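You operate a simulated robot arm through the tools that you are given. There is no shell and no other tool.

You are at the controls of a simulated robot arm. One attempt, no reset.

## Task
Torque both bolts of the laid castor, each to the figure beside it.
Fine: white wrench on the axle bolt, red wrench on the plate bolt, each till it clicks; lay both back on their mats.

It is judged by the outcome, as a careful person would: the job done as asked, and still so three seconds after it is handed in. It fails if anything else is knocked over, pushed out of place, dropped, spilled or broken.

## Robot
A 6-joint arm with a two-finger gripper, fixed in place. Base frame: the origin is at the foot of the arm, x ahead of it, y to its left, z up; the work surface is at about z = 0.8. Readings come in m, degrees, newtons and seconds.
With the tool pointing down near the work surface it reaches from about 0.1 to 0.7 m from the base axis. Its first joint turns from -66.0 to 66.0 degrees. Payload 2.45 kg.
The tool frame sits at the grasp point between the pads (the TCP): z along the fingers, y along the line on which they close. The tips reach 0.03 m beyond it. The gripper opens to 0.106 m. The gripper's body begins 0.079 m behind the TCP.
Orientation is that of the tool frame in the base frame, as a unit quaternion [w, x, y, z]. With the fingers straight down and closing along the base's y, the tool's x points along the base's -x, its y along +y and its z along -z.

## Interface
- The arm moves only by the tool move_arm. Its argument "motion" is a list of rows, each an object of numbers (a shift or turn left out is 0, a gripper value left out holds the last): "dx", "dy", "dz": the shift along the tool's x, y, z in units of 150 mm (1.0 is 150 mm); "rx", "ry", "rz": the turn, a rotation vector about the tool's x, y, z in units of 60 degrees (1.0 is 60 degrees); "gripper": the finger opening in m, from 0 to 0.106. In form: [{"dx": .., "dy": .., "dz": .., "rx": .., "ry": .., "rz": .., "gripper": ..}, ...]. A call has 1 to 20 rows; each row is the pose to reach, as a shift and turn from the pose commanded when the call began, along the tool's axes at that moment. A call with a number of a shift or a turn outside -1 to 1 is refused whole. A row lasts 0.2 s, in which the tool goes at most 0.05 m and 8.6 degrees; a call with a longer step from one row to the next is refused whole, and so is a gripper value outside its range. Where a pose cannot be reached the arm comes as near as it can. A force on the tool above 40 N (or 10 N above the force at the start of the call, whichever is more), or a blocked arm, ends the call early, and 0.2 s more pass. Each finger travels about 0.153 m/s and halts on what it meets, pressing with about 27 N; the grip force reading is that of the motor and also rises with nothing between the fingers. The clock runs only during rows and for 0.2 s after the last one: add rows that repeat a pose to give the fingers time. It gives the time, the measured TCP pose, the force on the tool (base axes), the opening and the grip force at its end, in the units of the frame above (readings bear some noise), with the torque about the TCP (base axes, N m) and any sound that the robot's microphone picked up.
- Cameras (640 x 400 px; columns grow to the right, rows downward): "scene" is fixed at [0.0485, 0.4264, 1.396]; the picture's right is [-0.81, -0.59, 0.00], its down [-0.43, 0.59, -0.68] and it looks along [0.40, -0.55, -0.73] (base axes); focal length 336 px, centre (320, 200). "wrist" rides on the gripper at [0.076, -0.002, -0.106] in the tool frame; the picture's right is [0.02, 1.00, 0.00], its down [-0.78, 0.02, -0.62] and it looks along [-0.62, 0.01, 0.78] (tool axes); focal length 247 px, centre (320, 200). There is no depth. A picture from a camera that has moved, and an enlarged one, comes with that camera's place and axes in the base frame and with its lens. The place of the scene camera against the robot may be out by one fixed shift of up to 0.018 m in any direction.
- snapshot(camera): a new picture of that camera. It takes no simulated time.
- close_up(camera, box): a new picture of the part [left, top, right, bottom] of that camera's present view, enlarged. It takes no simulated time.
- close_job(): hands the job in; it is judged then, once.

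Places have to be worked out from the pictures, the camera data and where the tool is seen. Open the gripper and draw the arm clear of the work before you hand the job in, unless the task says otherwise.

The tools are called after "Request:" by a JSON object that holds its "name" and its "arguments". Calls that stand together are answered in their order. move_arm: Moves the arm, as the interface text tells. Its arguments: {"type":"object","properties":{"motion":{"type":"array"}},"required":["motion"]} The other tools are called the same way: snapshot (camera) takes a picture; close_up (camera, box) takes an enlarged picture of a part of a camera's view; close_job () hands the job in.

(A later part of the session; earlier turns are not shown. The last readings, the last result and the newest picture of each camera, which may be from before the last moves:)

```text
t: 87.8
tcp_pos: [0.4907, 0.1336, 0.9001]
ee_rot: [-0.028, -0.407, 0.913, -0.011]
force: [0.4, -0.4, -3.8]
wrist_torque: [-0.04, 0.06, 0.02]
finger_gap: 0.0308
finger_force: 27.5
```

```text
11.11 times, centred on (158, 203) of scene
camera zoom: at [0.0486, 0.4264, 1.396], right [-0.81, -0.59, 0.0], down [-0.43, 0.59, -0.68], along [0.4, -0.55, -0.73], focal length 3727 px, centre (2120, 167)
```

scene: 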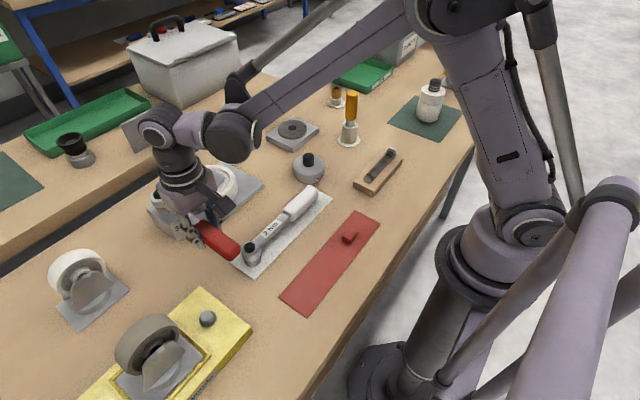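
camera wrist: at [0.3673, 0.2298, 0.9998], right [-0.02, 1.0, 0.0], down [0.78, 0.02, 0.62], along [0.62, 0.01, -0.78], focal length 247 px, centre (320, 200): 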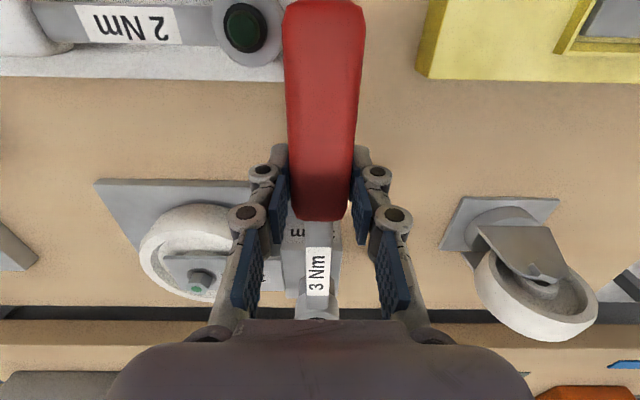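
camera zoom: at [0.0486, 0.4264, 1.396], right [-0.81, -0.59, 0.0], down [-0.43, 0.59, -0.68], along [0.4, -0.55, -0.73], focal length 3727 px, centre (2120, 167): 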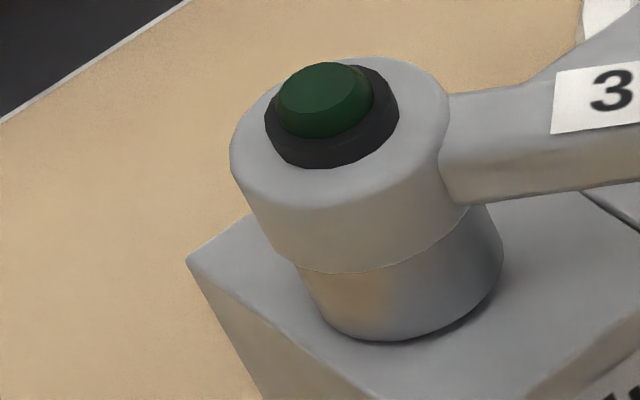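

The socket is now right down by the block surface and not loaded. I'll turn clockwise about the vertical bolt axis.

Request:
{"name": "move_arm", "arguments": {"motion": [{"dx": -0.0019, "dy": 0.0589, "dz": -0.0001, "rx": -0.0039, "rz": 0.0624}, {"dx": -0.0077, "dy": 0.1175, "dz": -0.0005, "rx": -0.0079, "rz": 0.1248}, {"dx": -0.0173, "dy": 0.1756, "dz": -0.0011, "rx": -0.0118, "rz": 0.1871}, {"dx": -0.0307, "dy": 0.2329, "dz": -0.0019, "rx": -0.0157, "rz": 0.2495}, {"dx": -0.0307, "dy": 0.2329, "dz": -0.0019, "rx": -0.0157, "rz": 0.2495}]}}

Request:
{"name": "close_up", "arguments": {"camera": "scene", "box": [140, 185, 176, 221]}}

```text
t: 89.0
tcp_pos: [0.4673, 0.1599, 0.8979]
ee_rot: [-0.029, -0.284, 0.958, -0.008]
force: [2.8, 2.6, -2.6]
wrist_torque: [0.11, -0.1, 0.16]
finger_gap: 0.0313
finger_force: 27.3
```

```text
11.11 times, centred on (158, 203) of scene
camera zoom: at [0.0486, 0.4265, 1.396], right [-0.81, -0.59, 0.0], down [-0.43, 0.59, -0.68], along [0.4, -0.55, -0.73], focal length 3727 px, centre (2120, 167)
```

zoom: 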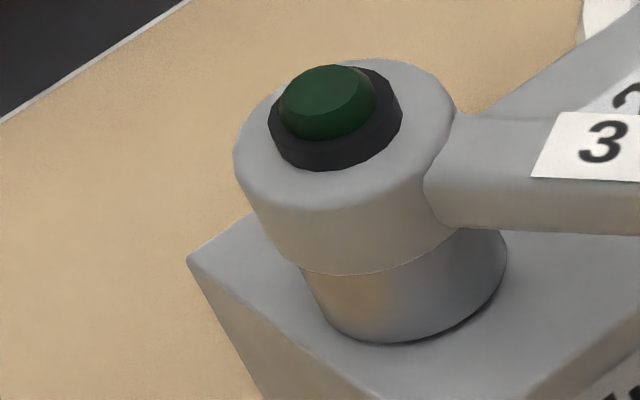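

There are small contact forces, mostly along the handle. I'll ease that by about 1 mm and continue clockwise.

Request:
{"name": "move_arm", "arguments": {"motion": [{"dx": -0.0079, "dy": 0.0589, "dz": -0.0005, "rx": -0.0039, "rz": 0.0624}, {"dx": -0.0137, "dy": 0.1175, "dz": -0.0009, "rx": -0.0079, "rz": 0.1248}, {"dx": -0.0233, "dy": 0.1756, "dz": -0.0015, "rx": -0.0118, "rz": 0.1871}, {"dx": -0.0367, "dy": 0.2329, "dz": -0.0023, "rx": -0.0157, "rz": 0.2495}, {"dx": -0.0367, "dy": 0.2329, "dz": -0.0023, "rx": -0.0157, "rz": 0.2495}]}}

Request:
{"name": "close_up", "arguments": {"camera": "scene", "box": [140, 185, 176, 221]}}

```text
t: 90.2
tcp_pos: [0.4525, 0.1933, 0.8967]
ee_rot: [-0.031, -0.156, 0.987, -0.005]
force: [0.4, -1.7, -3.4]
wrist_torque: [-0.1, -0.03, 0.36]
finger_gap: 0.0311
finger_force: 27.3
```

```text
11.11 times, centred on (158, 203) of scene
camera zoom: at [0.0486, 0.4263, 1.3961], right [-0.81, -0.59, 0.0], down [-0.43, 0.59, -0.68], along [0.4, -0.55, -0.73], focal length 3727 px, centre (2120, 167)
```

zoom: 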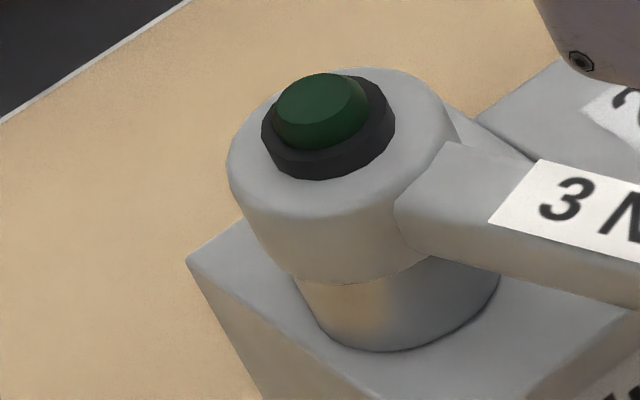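

Torque is building, about 0.6 Nm at 198°. I'll continue clockwise in smaller steps and watch the lamp.

Request:
{"name": "move_arm", "arguments": {"motion": [{"dx": -0.0005, "dy": 0.0314, "rx": -0.0021, "rz": 0.0333}, {"dx": -0.0022, "dy": 0.0628, "dz": -0.0001, "rx": -0.0042, "rz": 0.0665}, {"dx": -0.0049, "dy": 0.0941, "dz": -0.0003, "rx": -0.0063, "rz": 0.0998}, {"dx": -0.0049, "dy": 0.0941, "dz": -0.0003, "rx": -0.0063, "rz": 0.0998}]}}

Request:
{"name": "close_up", "arguments": {"camera": "scene", "box": [130, 150, 270, 260]}}

```text
t: 91.2
tcp_pos: [0.4497, 0.2067, 0.9005]
ee_rot: [-0.032, -0.104, 0.994, -0.002]
force: [-1.2, -7.7, -2.0]
wrist_torque: [-0.18, -0.01, -0.03]
finger_gap: 0.031
finger_force: 27.1
```

```text
3.64 times, centred on (200, 205) of scene
camera zoom: at [0.0486, 0.4262, 1.3961], right [-0.81, -0.59, 0.0], down [-0.43, 0.59, -0.68], along [0.4, -0.55, -0.73], focal length 1220 px, centre (756, 182)
```

zoom: 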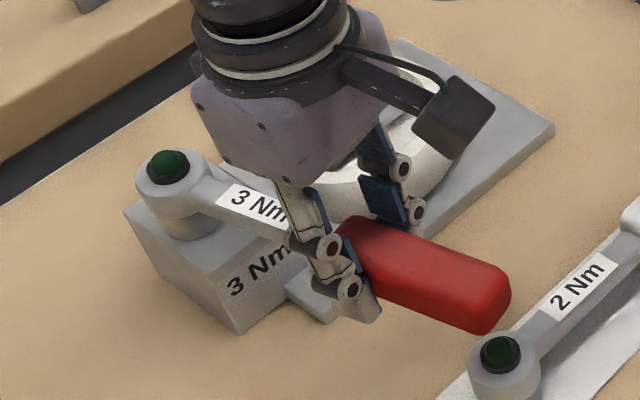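

About 0.95 Nm, lamp dark. I'll continue.

Request:
{"name": "move_arm", "arguments": {"motion": [{"dx": -0.0005, "dy": 0.0314, "rx": -0.0021, "rz": 0.0333}, {"dx": -0.0022, "dy": 0.0628, "dz": -0.0001, "rx": -0.0042, "rz": 0.0665}, {"dx": -0.0049, "dy": 0.0941, "dz": -0.0003, "rx": -0.0063, "rz": 0.0998}, {"dx": -0.0049, "dy": 0.0941, "dz": -0.0003, "rx": -0.0063, "rz": 0.0998}]}}

Request:
{"name": "close_up", "arguments": {"camera": "scene", "box": [130, 150, 270, 260]}}

```text
t: 92.2
tcp_pos: [0.4471, 0.2209, 0.8987]
ee_rot: [-0.03, -0.051, 0.998, -0.002]
force: [4.3, -11.2, -1.3]
wrist_torque: [-0.32, -0.41, -0.26]
finger_gap: 0.0312
finger_force: 27.0
```

```text
3.64 times, centred on (200, 205) of scene
camera zoom: at [0.0486, 0.4261, 1.3961], right [-0.81, -0.59, 0.0], down [-0.43, 0.59, -0.68], along [0.4, -0.55, -0.73], focal length 1220 px, centre (756, 182)
```

zoom: 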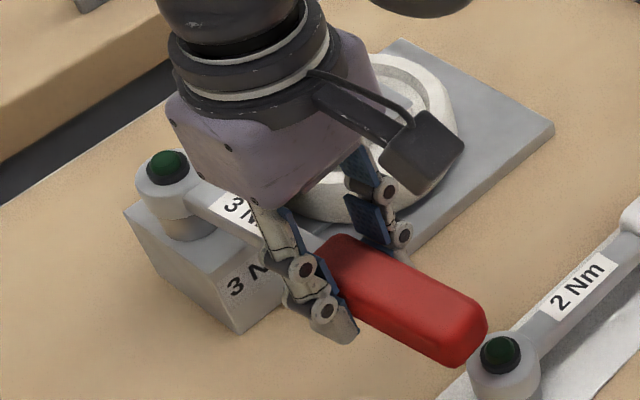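

About 1.3 Nm, lamp still dark. I'll continue.

Request:
{"name": "move_arm", "arguments": {"motion": [{"dx": -0.0005, "dy": 0.0314, "rx": -0.0021, "rz": 0.0333}, {"dx": -0.0022, "dy": 0.0628, "dz": -0.0001, "rx": -0.0042, "rz": 0.0665}, {"dx": -0.0049, "dy": 0.0941, "dz": -0.0003, "rx": -0.0063, "rz": 0.0998}, {"dx": -0.0049, "dy": 0.0941, "dz": -0.0003, "rx": -0.0063, "rz": 0.0998}]}}

Request:
{"name": "close_up", "arguments": {"camera": "scene", "box": [130, 150, 270, 260]}}

Request:
{"name": "snapshot", "arguments": {"camera": "wrist"}}

```text
t: 93.2
tcp_pos: [0.4471, 0.2326, 0.8973]
ee_rot: [-0.031, 0.0, 1.0, 0.001]
force: [2.4, -11.0, -4.0]
wrist_torque: [-0.25, 0.11, 0.2]
finger_gap: 0.0312
finger_force: 26.8
```

```text
3.64 times, centred on (200, 205) of scene
camera zoom: at [0.0487, 0.4261, 1.3961], right [-0.81, -0.59, 0.0], down [-0.43, 0.59, -0.68], along [0.4, -0.55, -0.73], focal length 1220 px, centre (756, 182)
```

zoom: 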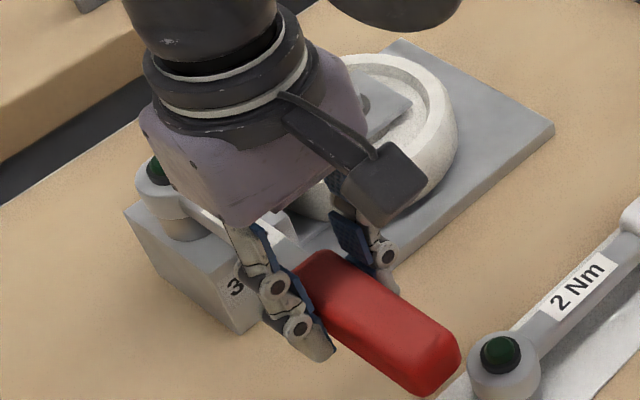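

```text
taken
camera wrist: at [0.376, 0.2314, 1.0079], right [-0.02, 1.0, 0.0], down [0.82, 0.02, 0.57], along [0.57, 0.01, -0.82], focal length 247 px, centre (320, 200)
```

wrist: 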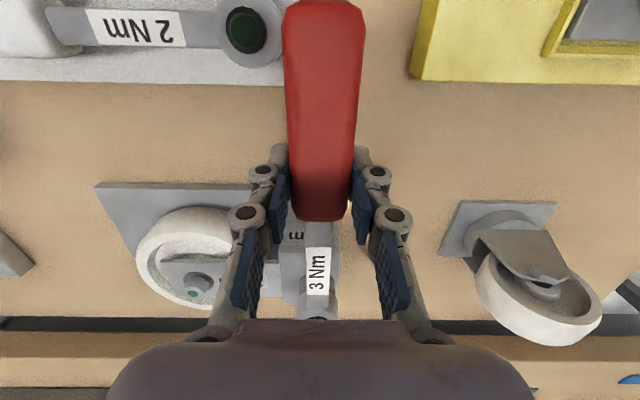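

About 1.7 Nm at 180°. The gripper is starting to hide the lamp from the scene camera, so I'll check whether the wrist camera can see it.

Request:
{"name": "close_up", "arguments": {"camera": "wrist", "box": [290, 290, 350, 330]}}

Request:
{"name": "close_up", "arguments": {"camera": "scene", "box": [150, 175, 190, 205]}}

```text
10.00 times, centred on (320, 310) of wrist
camera zoom: at [0.376, 0.2314, 1.0079], right [-0.02, 1.0, 0.0], down [0.82, 0.02, 0.57], along [0.57, 0.01, -0.82], focal length 2470 px, centre (320, -900)
```

zoom: 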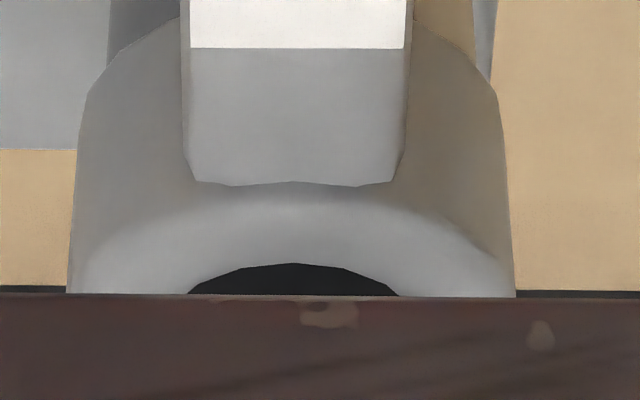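

```text
13.33 times, centred on (170, 190) of scene
camera zoom: at [0.0487, 0.4261, 1.3961], right [-0.81, -0.59, 0.0], down [-0.43, 0.59, -0.68], along [0.4, -0.55, -0.73], focal length 4473 px, centre (2320, 333)
```

zoom: 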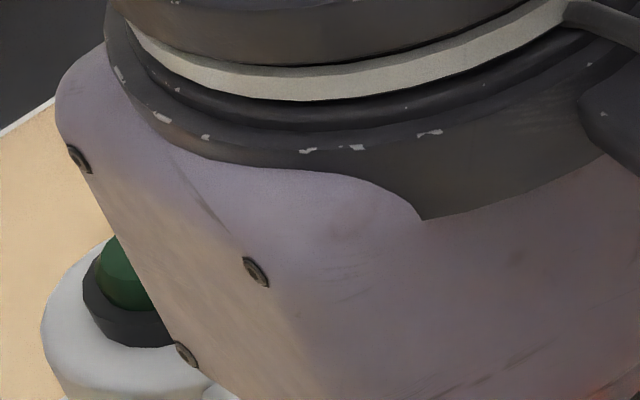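

The lamp is still dark and will be hidden from here on. I can rely on the computed torque, which matched well on the first bolt, and later back off within the hex's free play to look at the latched lamp. I'll continue clockwise.

Request:
{"name": "move_arm", "arguments": {"motion": [{"dx": -0.0005, "dy": 0.0314, "rx": -0.0021, "rz": 0.0333}, {"dx": -0.0022, "dy": 0.0628, "dz": -0.0001, "rx": -0.0042, "rz": 0.0665}, {"dx": -0.0049, "dy": 0.0941, "dz": -0.0003, "rx": -0.0063, "rz": 0.0998}, {"dx": -0.0049, "dy": 0.0941, "dz": -0.0003, "rx": -0.0063, "rz": 0.0998}]}}

Request:
{"name": "close_up", "arguments": {"camera": "scene", "box": [130, 150, 270, 260]}}

```text
t: 94.2
tcp_pos: [0.448, 0.2474, 0.898]
ee_rot: [-0.031, 0.054, 0.998, 0.001]
force: [-0.2, -14.2, -2.0]
wrist_torque: [-0.4, -0.05, 0.1]
finger_gap: 0.031
finger_force: 27.2
```

```text
3.64 times, centred on (200, 205) of scene
camera zoom: at [0.0486, 0.426, 1.3961], right [-0.81, -0.59, 0.0], down [-0.43, 0.59, -0.68], along [0.4, -0.55, -0.73], focal length 1220 px, centre (756, 182)
```

zoom: 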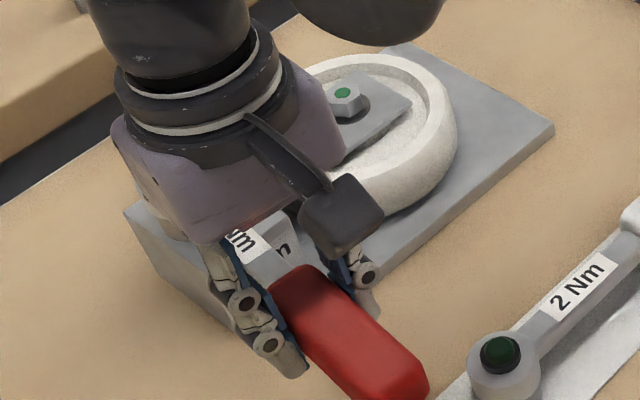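

About 2.0 Nm at 174°. I'll continue.

Request:
{"name": "move_arm", "arguments": {"motion": [{"dx": -0.0005, "dy": 0.0314, "rx": -0.0021, "rz": 0.0333}, {"dx": -0.0022, "dy": 0.0628, "dz": -0.0001, "rx": -0.0042, "rz": 0.0665}, {"dx": -0.0049, "dy": 0.0941, "dz": -0.0003, "rx": -0.0063, "rz": 0.0998}, {"dx": -0.0049, "dy": 0.0941, "dz": -0.0003, "rx": -0.0063, "rz": 0.0998}]}}

Request:
{"name": "close_up", "arguments": {"camera": "scene", "box": [130, 150, 270, 260]}}

```text
t: 95.2
tcp_pos: [0.4496, 0.2616, 0.899]
ee_rot: [-0.03, 0.106, 0.994, 0.002]
force: [7.0, -18.2, -6.3]
wrist_torque: [-0.37, 0.31, 0.0]
finger_gap: 0.0313
finger_force: 26.8
```

```text
3.64 times, centred on (200, 205) of scene
camera zoom: at [0.0488, 0.426, 1.3962], right [-0.81, -0.59, 0.0], down [-0.43, 0.59, -0.68], along [0.4, -0.55, -0.73], focal length 1220 px, centre (756, 182)
```

zoom: 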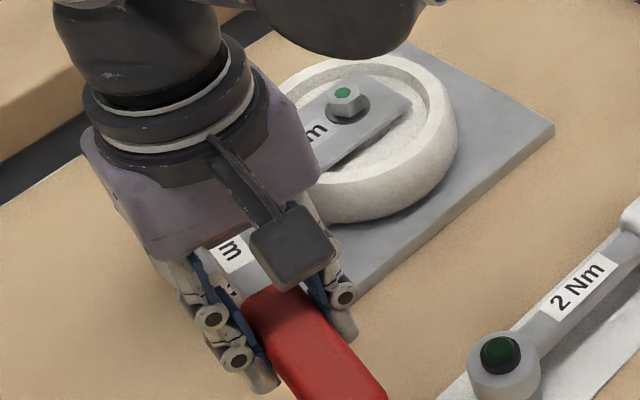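

About 2.2 Nm now, with some pull along the handle. I'll ease that by a millimetre and carry on in smaller steps.

Request:
{"name": "move_arm", "arguments": {"motion": [{"dx": -0.0065, "dy": 0.0314, "dz": -0.0004, "rx": -0.0021, "rz": 0.0333}, {"dx": -0.0082, "dy": 0.0628, "dz": -0.0005, "rx": -0.0042, "rz": 0.0665}, {"dx": -0.0082, "dy": 0.0628, "dz": -0.0005, "rx": -0.0042, "rz": 0.0665}]}}

```text
t: 96.0
tcp_pos: [0.4513, 0.2699, 0.9006]
ee_rot: [-0.031, 0.139, 0.99, 0.004]
force: [-5.0, -18.2, -2.0]
wrist_torque: [-0.58, -0.06, -0.01]
finger_gap: 0.0312
finger_force: 26.7
```

About 2.5 Nm at 164°. I'll continue with 3° steps.

Request:
{"name": "move_arm", "arguments": {"motion": [{"dx": -0.0003, "dy": 0.0236, "rx": -0.0016, "rz": 0.025}, {"dx": -0.0012, "dy": 0.0471, "dz": -0.0001, "rx": -0.0031, "rz": 0.0499}, {"dx": -0.0012, "dy": 0.0471, "dz": -0.0001, "rx": -0.0031, "rz": 0.0499}]}}

Request:
{"name": "snapshot", "arguments": {"camera": "scene"}}

```text
t: 96.8
tcp_pos: [0.4538, 0.2768, 0.9001]
ee_rot: [-0.032, 0.166, 0.986, 0.004]
force: [-4.5, -17.6, -4.3]
wrist_torque: [-0.45, 0.29, 0.18]
finger_gap: 0.0311
finger_force: 27.1
```

```text
taken
```

scene: 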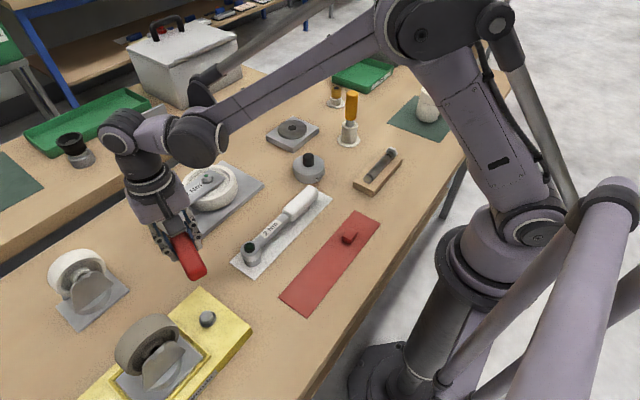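

About 2.6 Nm. I'll continue, well clear of the jig.

Request:
{"name": "move_arm", "arguments": {"motion": [{"dx": -0.0003, "dy": 0.0236, "rx": -0.0016, "rz": 0.025}, {"dx": -0.0012, "dy": 0.0471, "dz": -0.0001, "rx": -0.0031, "rz": 0.0499}, {"dx": -0.0012, "dy": 0.0471, "dz": -0.0001, "rx": -0.0031, "rz": 0.0499}]}}

Request:
{"name": "move_arm", "arguments": {"motion": [{"dz": 0.0}]}}

Request:
{"name": "close_up", "arguments": {"camera": "scene", "box": [110, 150, 230, 240]}}

```text
t: 97.6
tcp_pos: [0.4568, 0.283, 0.899]
ee_rot: [-0.031, 0.19, 0.981, 0.005]
force: [-7.2, -18.0, 0.0]
wrist_torque: [-0.68, -0.14, 0.17]
finger_gap: 0.0311
finger_force: 27.5
```

```text
t: 98.0
tcp_pos: [0.4566, 0.2826, 0.9]
ee_rot: [-0.032, 0.191, 0.981, 0.006]
force: [-7.5, -18.5, -1.0]
wrist_torque: [-0.64, -0.03, 0.16]
finger_gap: 0.031
finger_force: 26.5
```

```text
4.44 times, centred on (170, 195) of scene
camera zoom: at [0.0484, 0.4259, 1.3962], right [-0.81, -0.59, 0.0], down [-0.43, 0.59, -0.68], along [0.4, -0.55, -0.73], focal length 1491 px, centre (987, 222)
```

zoom: 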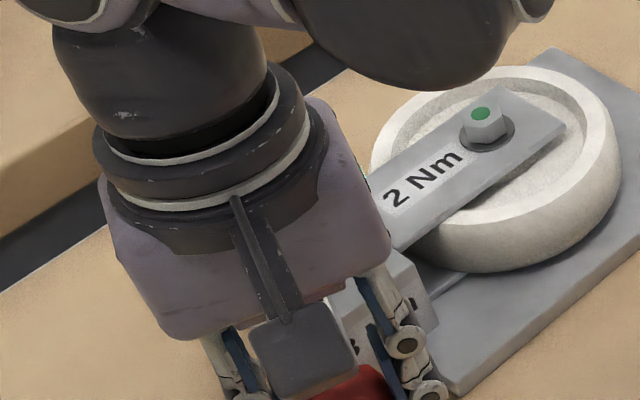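

About 2.8 Nm. I'll take small 1–1.5° increments with repeat readings.

Request:
{"name": "move_arm", "arguments": {"motion": [{"dx": -0.0001, "dy": 0.0157, "rx": -0.001, "rz": 0.0166}, {"dx": -0.0005, "dy": 0.0314, "rx": -0.0021, "rz": 0.0333}, {"dx": -0.0005, "dy": 0.0314, "rx": -0.0021, "rz": 0.0333}]}}

Request:
{"name": "move_arm", "arguments": {"motion": [{"dz": 0.0}]}}

```text
t: 98.8
tcp_pos: [0.459, 0.2872, 0.8983]
ee_rot: [-0.032, 0.207, 0.978, 0.006]
force: [-8.1, -19.0, -2.4]
wrist_torque: [-0.59, 0.1, 0.3]
finger_gap: 0.0312
finger_force: 27.0
```

```text
t: 99.2
tcp_pos: [0.4579, 0.287, 0.8995]
ee_rot: [-0.032, 0.208, 0.978, 0.005]
force: [-8.1, -18.8, -2.6]
wrist_torque: [-0.48, 0.23, 0.31]
finger_gap: 0.0311
finger_force: 27.1
```

The computed torque is about 3.04 Nm now. I'll ease back anticlockwise to unload, and go on within the hex play until the scene camera can see whether the lamp has latched.

Request:
{"name": "move_arm", "arguments": {"motion": [{"dx": -0.0009, "dy": -0.0393, "rx": 0.0026, "rz": -0.0416}, {"dx": -0.0034, "dy": -0.0784, "dz": -0.0002, "rx": 0.0052, "rz": -0.0832}, {"dx": -0.0077, "dy": -0.1175, "dz": -0.0005, "rx": 0.0079, "rz": -0.1248}, {"dx": -0.0137, "dy": -0.1563, "dz": -0.0009, "rx": 0.0105, "rz": -0.1663}, {"dx": -0.0137, "dy": -0.1563, "dz": -0.0009, "rx": 0.0105, "rz": -0.1663}]}}

```text
t: 100.4
tcp_pos: [0.4515, 0.266, 0.9004]
ee_rot: [-0.031, 0.121, 0.992, 0.006]
force: [-0.3, 0.2, -4.3]
wrist_torque: [0.04, 0.07, -0.39]
finger_gap: 0.0312
finger_force: 26.8
```

The load is off, but with a slight reverse couple, so the hex has little free play and I shouldn't turn back any further. I'll null the couple, lift off, and swing 60° back above the bolt, where the camera can see whether it has its green mark.

Request:
{"name": "move_arm", "arguments": {"motion": [{"dx": -0.0001, "dy": 0.0188, "rx": -0.0013, "rz": 0.02}, {"dx": -0.0001, "dy": 0.0188, "rx": -0.0013, "rz": 0.02}]}}

```text
t: 101.0
tcp_pos: [0.4513, 0.2703, 0.8998]
ee_rot: [-0.031, 0.131, 0.991, 0.006]
force: [2.0, 0.2, -2.6]
wrist_torque: [0.0, -0.04, 0.14]
finger_gap: 0.0308
finger_force: 27.1
```

The load is nearly zero. I'll lift straight up.

Request:
{"name": "move_arm", "arguments": {"motion": [{"dz": -0.03, "dx": 0.0019}, {"dz": -0.06, "dx": 0.0038}, {"dz": -0.1, "dx": 0.0063}, {"dz": -0.15, "dx": 0.0094}, {"dz": -0.22, "dx": 0.0138}, {"dz": -0.28, "dx": 0.0176}, {"dz": -0.28, "dx": 0.0176}]}}

Request:
{"name": "move_arm", "arguments": {"motion": [{"dx": -0.0077, "dy": -0.1175, "dz": -0.0005, "rx": 0.0079, "rz": -0.1248}, {"dx": -0.0306, "dy": -0.2329, "dz": -0.0019, "rx": 0.0157, "rz": -0.2495}, {"dx": -0.0684, "dy": -0.3444, "dz": -0.0043, "rx": 0.0236, "rz": -0.3743}, {"dx": -0.1204, "dy": -0.45, "dz": -0.0076, "rx": 0.0314, "rz": -0.499}, {"dx": -0.1856, "dy": -0.5479, "dz": -0.0117, "rx": 0.0393, "rz": -0.6238}, {"dx": -0.2631, "dy": -0.6364, "dz": -0.0166, "rx": 0.0471, "rz": -0.7485}, {"dx": -0.3514, "dy": -0.714, "dz": -0.0221, "rx": 0.055, "rz": -0.8733}, {"dx": -0.4491, "dy": -0.7794, "dz": -0.0283, "rx": 0.0628, "rz": -0.998}, {"dx": -0.4491, "dy": -0.7794, "dz": -0.0283, "rx": 0.0628, "rz": -0.998}]}}

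Request:
{"name": "close_up", "arguments": {"camera": "scene", "box": [130, 150, 270, 260]}}

Request:
{"name": "close_up", "arguments": {"camera": "scene", "box": [140, 178, 176, 214]}}

```text
t: 102.6
tcp_pos: [0.4504, 0.2689, 0.9419]
ee_rot: [-0.031, 0.132, 0.991, 0.005]
force: [0.4, 0.0, -3.9]
wrist_torque: [0.02, 0.06, 0.0]
finger_gap: 0.0308
finger_force: 26.7
```

```text
t: 104.6
tcp_pos: [0.4869, 0.1395, 0.9405]
ee_rot: [-0.029, -0.382, 0.924, -0.011]
force: [-0.3, -0.5, -3.7]
wrist_torque: [-0.05, 0.07, 0.01]
finger_gap: 0.0311
finger_force: 27.2
```

```text
3.64 times, centred on (200, 205) of scene
camera zoom: at [0.0486, 0.4264, 1.396], right [-0.81, -0.59, 0.0], down [-0.43, 0.59, -0.68], along [0.4, -0.55, -0.73], focal length 1220 px, centre (756, 182)
```

zoom: 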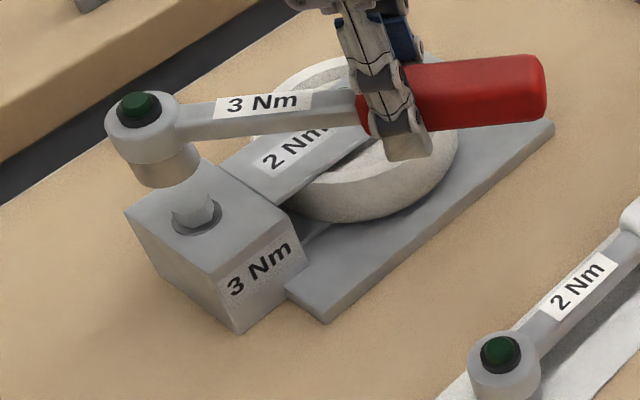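

```text
11.11 times, centred on (158, 196) of scene
camera zoom: at [0.0486, 0.4264, 1.396], right [-0.81, -0.59, 0.0], down [-0.43, 0.59, -0.68], along [0.4, -0.55, -0.73], focal length 3727 px, centre (2120, 244)
```

zoom: 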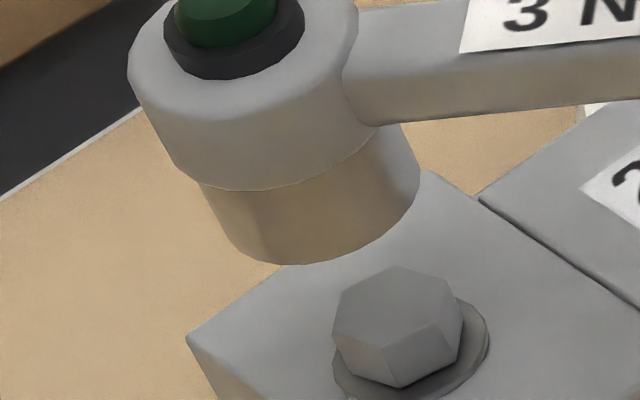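

There's no green mark yet and the lamp is dark, so the plate bolt is just short of 3 Nm. At this handle angle the lamp stays in view, so I'll re-seat here and finish. First a small correction, then lower 25 mm.

Request:
{"name": "move_arm", "arguments": {"motion": [{"dx": 0.01, "dy": -0.003, "dz": 0.0}, {"dx": 0.007, "dy": -0.003, "dz": 0.05}, {"dx": 0.004, "dy": -0.003, "dz": 0.1}, {"dx": 0.0005, "dy": -0.003, "dz": 0.155}, {"dx": 0.0005, "dy": -0.003, "dz": 0.155}]}}

Request:
{"name": "close_up", "arguments": {"camera": "scene", "box": [140, 178, 176, 214]}}

Request:
{"name": "close_up", "arguments": {"camera": "wrist", "box": [240, 230, 400, 325]}}

```text
t: 105.8
tcp_pos: [0.4858, 0.1383, 0.9163]
ee_rot: [-0.029, -0.381, 0.924, -0.011]
force: [0.1, -0.4, -3.2]
wrist_torque: [-0.06, 0.05, 0.0]
finger_gap: 0.0312
finger_force: 27.3
```

```text
11.11 times, centred on (158, 196) of scene
camera zoom: at [0.0486, 0.4264, 1.396], right [-0.81, -0.59, 0.0], down [-0.43, 0.59, -0.68], along [0.4, -0.55, -0.73], focal length 3727 px, centre (2120, 244)
```

zoom: 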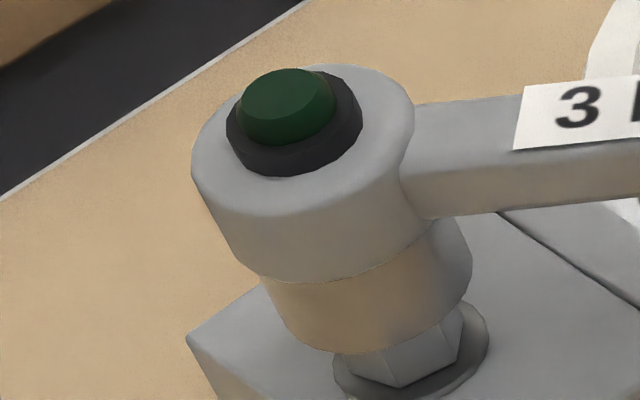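

```text
4.00 times, centred on (320, 278) of wrist
camera zoom: at [0.4365, 0.0871, 1.0266], right [-0.72, 0.69, 0.0], down [0.57, 0.59, 0.57], along [0.4, 0.41, -0.82], focal length 988 px, centre (320, -110)
```

zoom: 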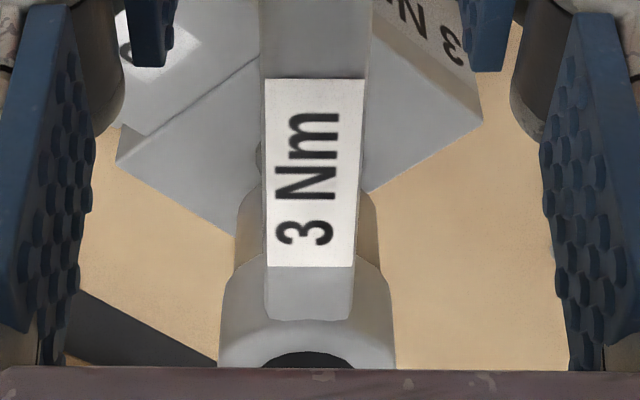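

It's aligned in both views. I'll lower onto the hex in small steps.

Request:
{"name": "move_arm", "arguments": {"motion": [{"dx": -0.0013, "dz": 0.02}, {"dx": -0.0025, "dz": 0.04}, {"dx": -0.0038, "dz": 0.06}, {"dx": -0.005, "dz": 0.08}, {"dx": -0.0063, "dz": 0.1}, {"dx": -0.0069, "dz": 0.11}, {"dx": -0.0069, "dz": 0.11}]}}

Request:
{"name": "close_up", "arguments": {"camera": "scene", "box": [140, 185, 176, 221]}}

```text
t: 107.4
tcp_pos: [0.4857, 0.138, 0.8998]
ee_rot: [-0.029, -0.382, 0.924, -0.011]
force: [0.0, 0.0, -3.3]
wrist_torque: [-0.1, 0.1, -0.03]
finger_gap: 0.0311
finger_force: 27.6
```

```text
11.11 times, centred on (158, 203) of scene
camera zoom: at [0.0486, 0.4264, 1.396], right [-0.81, -0.59, 0.0], down [-0.43, 0.59, -0.68], along [0.4, -0.55, -0.73], focal length 3727 px, centre (2120, 167)
```

zoom: 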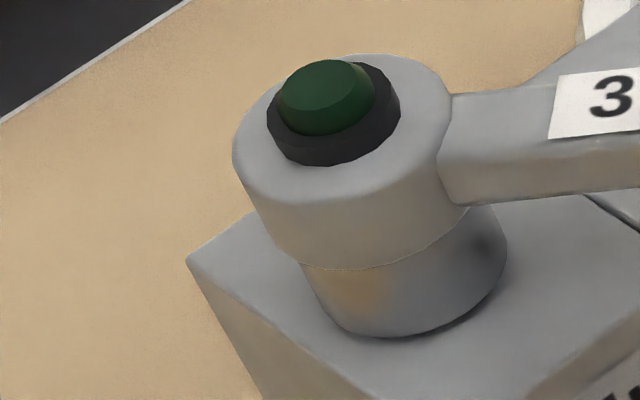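

It's seated to the same depth as before, with no load. I'll go a touch deeper and then turn clockwise in small steps with the lamp in view.

Request:
{"name": "move_arm", "arguments": {"motion": [{"dx": -0.0006, "dz": 0.01}, {"dx": -0.0011, "dy": 0.0314, "dz": 0.01, "rx": -0.0021, "rz": 0.0333}, {"dx": -0.0028, "dy": 0.0628, "dz": 0.0099, "rx": -0.0042, "rz": 0.0665}, {"dx": -0.0028, "dy": 0.0628, "dz": 0.0099, "rx": -0.0042, "rz": 0.0665}]}}

Request:
{"name": "close_up", "arguments": {"camera": "scene", "box": [130, 150, 270, 260]}}

```text
t: 108.4
tcp_pos: [0.4778, 0.1446, 0.9002]
ee_rot: [-0.028, -0.349, 0.937, -0.01]
force: [3.9, -0.4, -3.1]
wrist_torque: [0.04, -0.15, 0.9]
finger_gap: 0.0311
finger_force: 26.9
```

```text
3.64 times, centred on (200, 205) of scene
camera zoom: at [0.0486, 0.4264, 1.396], right [-0.81, -0.59, 0.0], down [-0.43, 0.59, -0.68], along [0.4, -0.55, -0.73], focal length 1220 px, centre (756, 182)
```

zoom: 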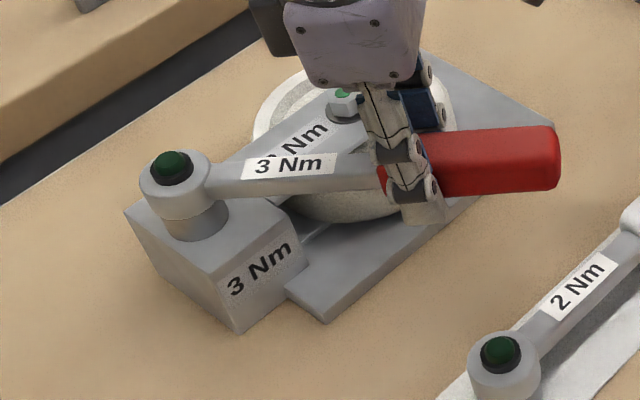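

Already about 1.3 Nm, so the bolt has held its torque. I'll go on in 2° steps.

Request:
{"name": "move_arm", "arguments": {"motion": [{"dx": -0.0001, "dy": 0.0157, "rx": -0.001, "rz": 0.0166}, {"dx": -0.0005, "dy": 0.0314, "rx": -0.0021, "rz": 0.0333}, {"dx": -0.0005, "dy": 0.0314, "rx": -0.0021, "rz": 0.0333}]}}

Request:
{"name": "close_up", "arguments": {"camera": "scene", "box": [130, 150, 270, 260]}}

```text
t: 109.2
tcp_pos: [0.4767, 0.147, 0.8987]
ee_rot: [-0.028, -0.331, 0.943, -0.01]
force: [4.0, -5.0, -4.4]
wrist_torque: [-0.22, 0.02, 0.78]
finger_gap: 0.0313
finger_force: 27.3
```

```text
3.64 times, centred on (200, 205) of scene
camera zoom: at [0.0487, 0.4263, 1.3961], right [-0.81, -0.59, 0.0], down [-0.43, 0.59, -0.68], along [0.4, -0.55, -0.73], focal length 1220 px, centre (756, 182)
```

zoom: 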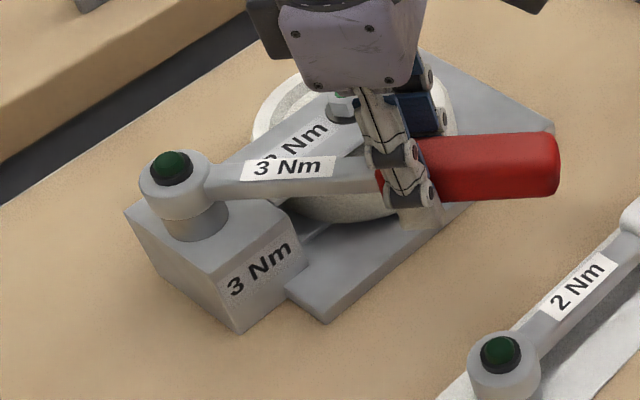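

Request:
{"name": "move_arm", "arguments": {"motion": [{"dx": -0.0001, "dy": 0.0157, "rx": -0.001, "rz": 0.0166}, {"dx": -0.0005, "dy": 0.0314, "rx": -0.0021, "rz": 0.0333}, {"dx": -0.0005, "dy": 0.0314, "rx": -0.0021, "rz": 0.0333}]}}

Request:
{"name": "close_up", "arguments": {"camera": "scene", "box": [130, 150, 270, 260]}}

```text
t: 110.0
tcp_pos: [0.4744, 0.1505, 0.8994]
ee_rot: [-0.029, -0.314, 0.949, -0.009]
force: [4.7, -9.9, -3.3]
wrist_torque: [-0.34, -0.12, 0.72]
finger_gap: 0.0314
finger_force: 26.7
```

```text
3.64 times, centred on (200, 205) of scene
camera zoom: at [0.0487, 0.4261, 1.3961], right [-0.81, -0.59, 0.0], down [-0.43, 0.59, -0.68], along [0.4, -0.55, -0.73], focal length 1220 px, centre (756, 182)
```

zoom: 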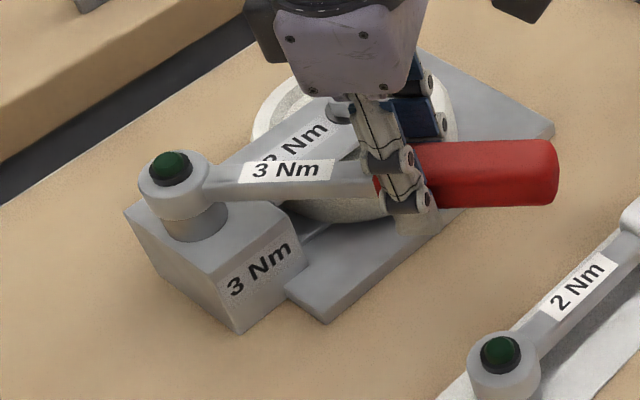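

About 2.2 Nm, lamp dark.

Request:
{"name": "move_arm", "arguments": {"motion": [{"dx": -0.0001, "dy": 0.0157, "rx": -0.001, "rz": 0.0166}, {"dx": -0.0005, "dy": 0.0314, "rx": -0.0021, "rz": 0.0333}, {"dx": -0.0005, "dy": 0.0314, "rx": -0.0021, "rz": 0.0333}]}}

Request:
{"name": "close_up", "arguments": {"camera": "scene", "box": [130, 150, 270, 260]}}

```text
t: 110.8
tcp_pos: [0.4731, 0.1547, 0.8986]
ee_rot: [-0.028, -0.298, 0.954, -0.01]
force: [16.2, -9.7, -4.1]
wrist_torque: [-0.35, -0.35, 0.6]
finger_gap: 0.0316
finger_force: 26.8
```

```text
3.64 times, centred on (200, 205) of scene
camera zoom: at [0.049, 0.4261, 1.3961], right [-0.81, -0.59, 0.0], down [-0.43, 0.59, -0.68], along [0.4, -0.55, -0.73], focal length 1220 px, centre (756, 182)
```

zoom: 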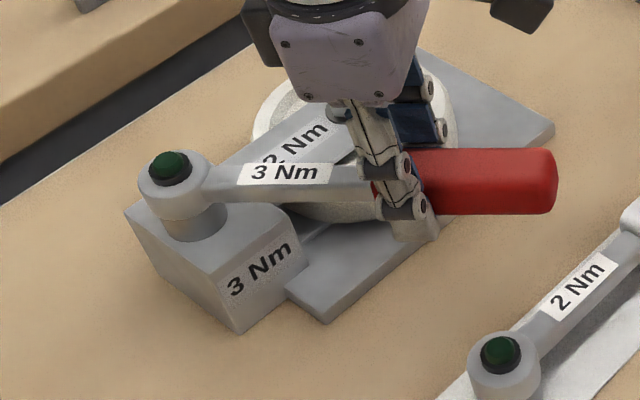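

About 2.9 Nm, lamp still dark. I'll go in 1° steps now, easing the pull along the handle.

Request:
{"name": "move_arm", "arguments": {"motion": [{"dx": -0.004, "dy": 0.0079, "rx": -0.0005, "rz": 0.0083}, {"dx": -0.0041, "dy": 0.0157, "rx": -0.001, "rz": 0.0166}, {"dx": -0.0041, "dy": 0.0157, "rx": -0.001, "rz": 0.0166}]}}

Request:
{"name": "close_up", "arguments": {"camera": "scene", "box": [130, 150, 270, 260]}}

```text
t: 111.6
tcp_pos: [0.4714, 0.1558, 0.8993]
ee_rot: [-0.03, -0.29, 0.957, -0.01]
force: [13.1, -13.4, -2.9]
wrist_torque: [-0.34, -0.37, 0.58]
finger_gap: 0.0312
finger_force: 26.7
```

```text
3.64 times, centred on (200, 205) of scene
camera zoom: at [0.0489, 0.426, 1.3961], right [-0.81, -0.59, 0.0], down [-0.43, 0.59, -0.68], along [0.4, -0.55, -0.73], focal length 1220 px, centre (756, 182)
```

zoom: 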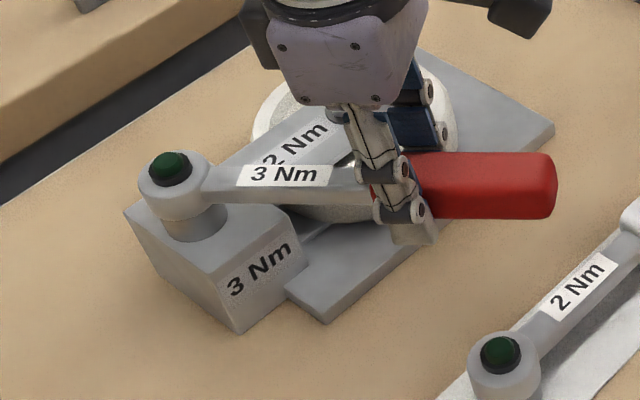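

Computed about 3.05 Nm but the lamp is still dark. I'll take another 1° step.

Request:
{"name": "move_arm", "arguments": {"motion": [{"dx": -0.0001, "dy": 0.0079, "rx": -0.0005, "rz": 0.0083}, {"dx": -0.0001, "dy": 0.0157, "rx": -0.001, "rz": 0.0166}, {"dx": -0.0001, "dy": 0.0157, "rx": -0.001, "rz": 0.0166}]}}

Request:
{"name": "close_up", "arguments": {"camera": "scene", "box": [130, 150, 270, 260]}}

```text
t: 112.4
tcp_pos: [0.4694, 0.1599, 0.8988]
ee_rot: [-0.03, -0.282, 0.959, -0.008]
force: [2.6, -6.7, -1.9]
wrist_torque: [-0.1, -0.22, 0.19]
finger_gap: 0.0309
finger_force: 27.6
```

```text
3.64 times, centred on (200, 205) of scene
camera zoom: at [0.0486, 0.4262, 1.3961], right [-0.81, -0.59, 0.0], down [-0.43, 0.59, -0.68], along [0.4, -0.55, -0.73], focal length 1220 px, centre (756, 182)
```

zoom: 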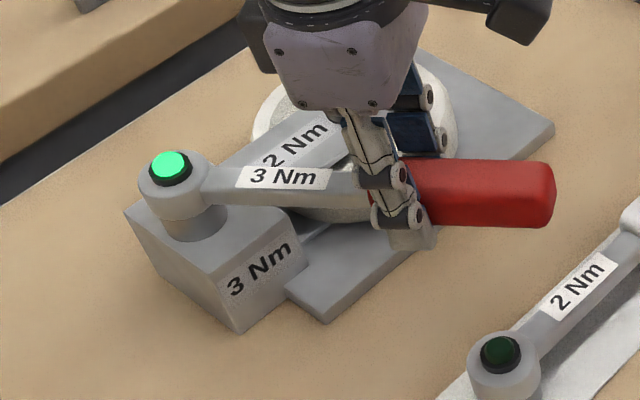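

The lamp lit and the torque dropped, which is the click. I'll stop tightening and unload gently.

Request:
{"name": "move_arm", "arguments": {"motion": [{"dx": -0.0001, "dy": -0.0157, "rx": 0.001, "rz": -0.0166}, {"dx": -0.0005, "dy": -0.0314, "rx": 0.0021, "rz": -0.0333}, {"dx": -0.0005, "dy": -0.0314, "rx": 0.0021, "rz": -0.0333}]}}

```text
t: 113.2
tcp_pos: [0.4714, 0.156, 0.901]
ee_rot: [-0.029, -0.3, 0.954, -0.007]
force: [0.3, -0.4, -4.6]
wrist_torque: [-0.07, 0.09, 0.4]
finger_gap: 0.0311
finger_force: 27.5
```

Request:
{"name": "move_arm", "arguments": {"motion": [{"dx": -0.0001, "dy": -0.0126, "rx": 0.0008, "rz": -0.0133}, {"dx": -0.0001, "dy": -0.0126, "rx": 0.0008, "rz": -0.0133}]}}

```text
t: 113.8
tcp_pos: [0.4718, 0.1539, 0.8996]
ee_rot: [-0.028, -0.306, 0.952, -0.008]
force: [-0.1, 0.0, -4.5]
wrist_torque: [-0.05, 0.06, 0.26]
finger_gap: 0.0314
finger_force: 27.0
```

The load is practically off. I'll lift straight up off the bolt and look at it.

Request:
{"name": "move_arm", "arguments": {"motion": [{"dz": -0.03, "dx": 0.0019}, {"dz": -0.06, "dx": 0.0038}, {"dz": -0.1, "dx": 0.0063}, {"dz": -0.15, "dx": 0.0094}, {"dz": -0.25, "dx": 0.0157}, {"dz": -0.38, "dx": 0.0239}, {"dz": -0.45, "dx": 0.0283}, {"dz": -0.45, "dx": 0.0283}]}}

Request:
{"name": "close_up", "arguments": {"camera": "scene", "box": [130, 130, 270, 240]}}

```text
t: 115.6
tcp_pos: [0.4744, 0.1536, 0.9677]
ee_rot: [-0.029, -0.305, 0.952, -0.008]
force: [0.1, 0.0, -3.5]
wrist_torque: [-0.06, 0.06, 0.05]
finger_gap: 0.0307
finger_force: 26.8
```

```text
3.64 times, centred on (200, 185) of scene
camera zoom: at [0.0486, 0.4264, 1.396], right [-0.81, -0.59, 0.0], down [-0.43, 0.59, -0.68], along [0.4, -0.55, -0.73], focal length 1220 px, centre (756, 254)
```

zoom: 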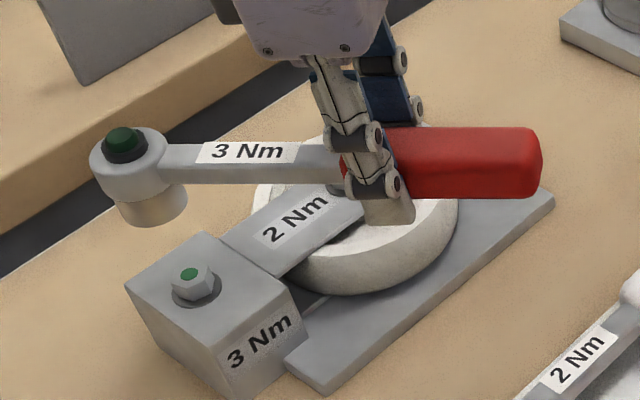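

The plate bolt now has its green mark too. I'll carry the red wrench back, turning it to its original orientation (handle along −y) on the way and keeping it high.

Request:
{"name": "move_arm", "arguments": {"motion": [{"dx": 0.114, "dy": 0.025, "dz": 0.007, "rx": 0.0081, "rz": -0.129}, {"dx": 0.228, "dy": 0.05, "dz": 0.014, "rx": 0.0163, "rz": -0.259}, {"dx": 0.342, "dy": 0.074, "dz": 0.021, "rx": 0.0244, "rz": -0.388}, {"dx": 0.456, "dy": 0.099, "dz": 0.029, "rx": 0.0326, "rz": -0.517}, {"dx": 0.57, "dy": 0.124, "dz": 0.036, "rx": 0.0407, "rz": -0.646}, {"dx": 0.684, "dy": 0.149, "dz": 0.043, "rx": 0.0489, "rz": -0.776}, {"dx": 0.798, "dy": 0.173, "dz": 0.05, "rx": 0.057, "rz": -0.905}, {"dx": 0.798, "dy": 0.173, "dz": 0.05, "rx": 0.057, "rz": -0.905}]}}

```text
t: 117.4
tcp_pos: [0.3612, 0.1034, 0.9688]
ee_rot: [0.021, 0.708, -0.706, 0.022]
force: [-0.1, 0.4, -3.6]
wrist_torque: [-0.09, 0.0, 0.01]
finger_gap: 0.0312
finger_force: 26.6
```

The orientation is restored. Next I'll move over the red mat and descend to about 3 cm above the rest height.

Request:
{"name": "move_arm", "arguments": {"motion": [{"dx": 0.0784, "dy": 0.187, "dz": 0.005}, {"dx": 0.1567, "dy": 0.374, "dz": 0.01}, {"dx": 0.235, "dy": 0.56, "dz": 0.015}, {"dx": 0.3134, "dy": 0.747, "dz": 0.0197}, {"dx": 0.3134, "dy": 0.747, "dz": 0.0197}, {"dx": 0.3009, "dy": 0.747, "dz": 0.2197}, {"dx": 0.2883, "dy": 0.747, "dz": 0.4197}, {"dx": 0.2758, "dy": 0.747, "dz": 0.6197}, {"dx": 0.2758, "dy": 0.747, "dz": 0.6197}]}}

Request:
{"name": "close_up", "arguments": {"camera": "scene", "box": [270, 140, 400, 310]}}

Request:
{"name": "snapshot", "arguments": {"camera": "wrist"}}

```text
t: 119.4
tcp_pos: [0.2475, 0.0599, 0.8745]
ee_rot: [-0.021, -0.707, 0.707, -0.022]
force: [-0.5, -0.6, -3.3]
wrist_torque: [-0.1, 0.01, 0.02]
finger_gap: 0.0312
finger_force: 27.3
```

```text
2.35 times, centred on (335, 225) of scene
camera zoom: at [0.0485, 0.4264, 1.396], right [-0.81, -0.59, 0.0], down [-0.43, 0.59, -0.68], along [0.4, -0.55, -0.73], focal length 789 px, centre (285, 141)
```

zoom: 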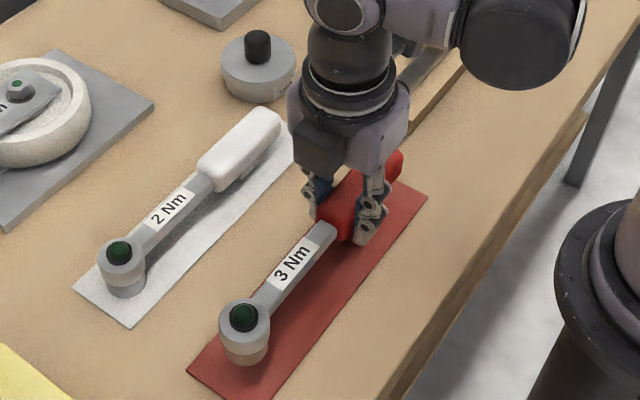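

```text
taken
camera wrist: at [0.2475, -0.0111, 0.9848], right [-1.0, -0.02, 0.0], down [-0.02, 0.82, 0.57], along [-0.01, 0.57, -0.82], focal length 247 px, centre (320, 200)
```

wrist: 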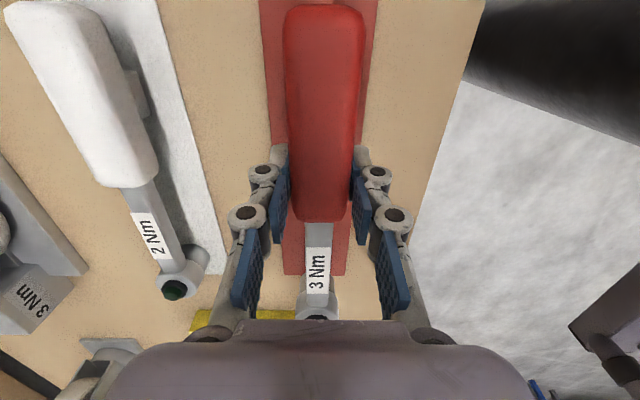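

The wrench is over its mat, about 3 mm off in y. I'll correct this and lower to just above contact.

Request:
{"name": "move_arm", "arguments": {"motion": [{"dx": 0.02, "dy": -0.01}, {"dx": 0.0162, "dy": -0.01, "dz": 0.06}, {"dx": 0.0125, "dy": -0.01, "dz": 0.12}, {"dx": 0.0093, "dy": -0.01, "dz": 0.17}, {"dx": 0.0093, "dy": -0.01, "dz": 0.17}]}}

Request:
{"name": "close_up", "arguments": {"camera": "scene", "box": [270, 140, 400, 310]}}

Request:
{"name": "close_up", "arguments": {"camera": "scene", "box": [285, 250, 335, 310]}}

```text
t: 120.6
tcp_pos: [0.2488, 0.0565, 0.8524]
ee_rot: [0.022, 0.707, -0.707, 0.022]
force: [0.9, -0.3, -3.8]
wrist_torque: [-0.07, 0.0, 0.0]
finger_gap: 0.0308
finger_force: 26.7
```

```text
2.35 times, centred on (335, 225) of scene
camera zoom: at [0.0485, 0.4264, 1.396], right [-0.81, -0.59, 0.0], down [-0.43, 0.59, -0.68], along [0.4, -0.55, -0.73], focal length 789 px, centre (285, 141)
```

zoom: 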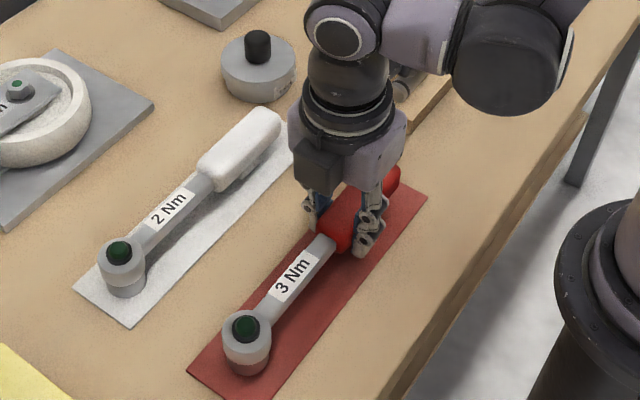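

```text
6.67 times, centred on (310, 280) of scene
camera zoom: at [0.0485, 0.4264, 1.396], right [-0.81, -0.59, 0.0], down [-0.43, 0.59, -0.68], along [0.4, -0.55, -0.73], focal length 2236 px, centre (387, -333)
```

zoom: 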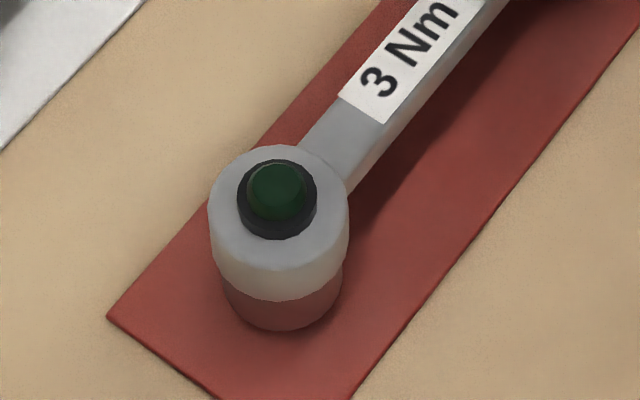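

It's right over its original spot. I'll lower the last centimetre gently.

Request:
{"name": "move_arm", "arguments": {"motion": [{"dx": -0.001, "dz": 0.018}, {"dx": -0.0022, "dz": 0.035}, {"dx": -0.0031, "dz": 0.05}, {"dx": -0.0038, "dz": 0.06}, {"dx": -0.0038, "dz": 0.06}]}}

Request:
{"name": "close_up", "arguments": {"camera": "scene", "box": [285, 250, 335, 310]}}

```text
t: 121.6
tcp_pos: [0.2498, 0.0547, 0.8423]
ee_rot: [-0.022, -0.706, 0.707, -0.021]
force: [-0.5, 0.6, 11.8]
wrist_torque: [0.01, -0.04, -0.03]
finger_gap: 0.0314
finger_force: 27.3
stopped in row 4: the force on the tool passed its limit at 45 N (the readings are from after the stop); the commanded pose is now the measured one
```

```text
6.67 times, centred on (310, 280) of scene
camera zoom: at [0.0484, 0.4264, 1.3961], right [-0.81, -0.59, 0.0], down [-0.43, 0.59, -0.68], along [0.4, -0.55, -0.73], focal length 2236 px, centre (387, -333)
```

zoom: 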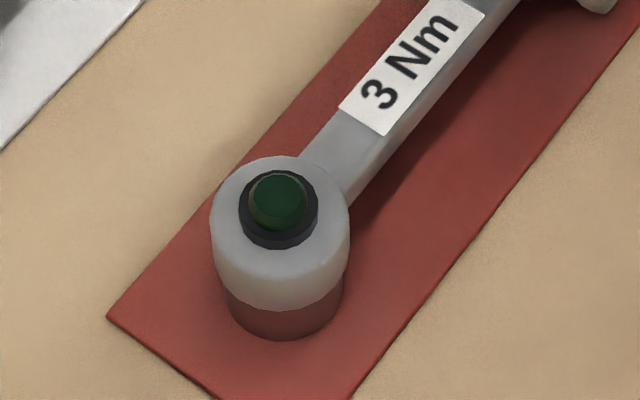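

It's down: both the head and the handle are supported, and I read about 15 N of press. I'll relieve that slightly and open the gripper.

Request:
{"name": "move_arm", "arguments": {"motion": [{"dz": -0.005}, {"dz": -0.006}, {"dz": -0.006, "gripper": 0.04}, {"dz": -0.006, "gripper": 0.055}, {"dz": -0.006, "gripper": 0.065}, {"dz": -0.006, "gripper": 0.065}]}}

Request:
{"name": "close_up", "arguments": {"camera": "scene", "box": [270, 140, 400, 310]}}

Request:
{"name": "snapshot", "arguments": {"camera": "wrist"}}

```text
t: 123.0
tcp_pos: [0.2499, 0.0554, 0.8438]
ee_rot: [0.021, 0.707, -0.707, 0.022]
force: [0.0, 0.0, 0.3]
wrist_torque: [0.01, 0.05, 0.03]
finger_gap: 0.0649
finger_force: 0.2
```

```text
2.35 times, centred on (335, 225) of scene
camera zoom: at [0.0485, 0.4264, 1.396], right [-0.81, -0.59, 0.0], down [-0.43, 0.59, -0.68], along [0.4, -0.55, -0.73], focal length 789 px, centre (285, 141)
```

zoom: 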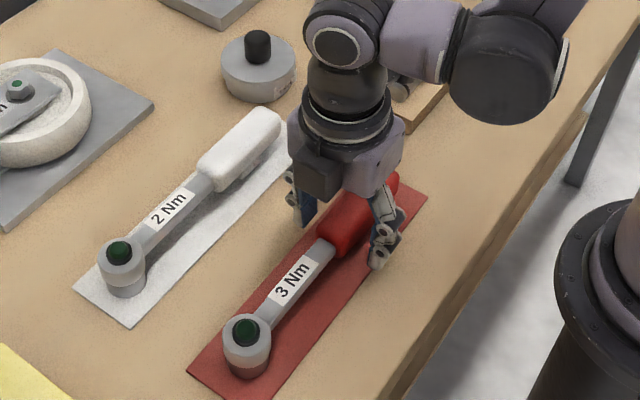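

```text
taken
camera wrist: at [0.2501, -0.0153, 0.9528], right [-1.0, -0.02, 0.0], down [-0.02, 0.82, 0.57], along [-0.01, 0.57, -0.82], focal length 247 px, centre (320, 200)
```

wrist: 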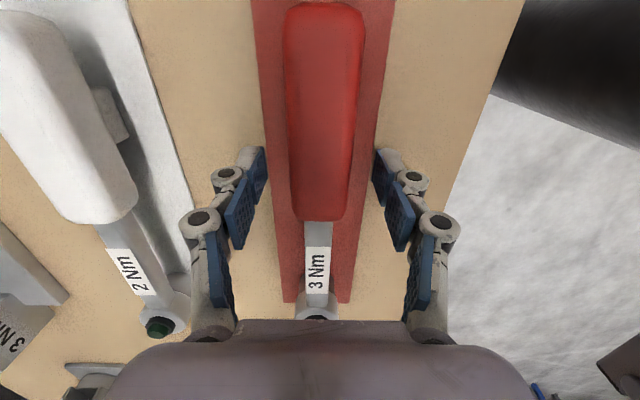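

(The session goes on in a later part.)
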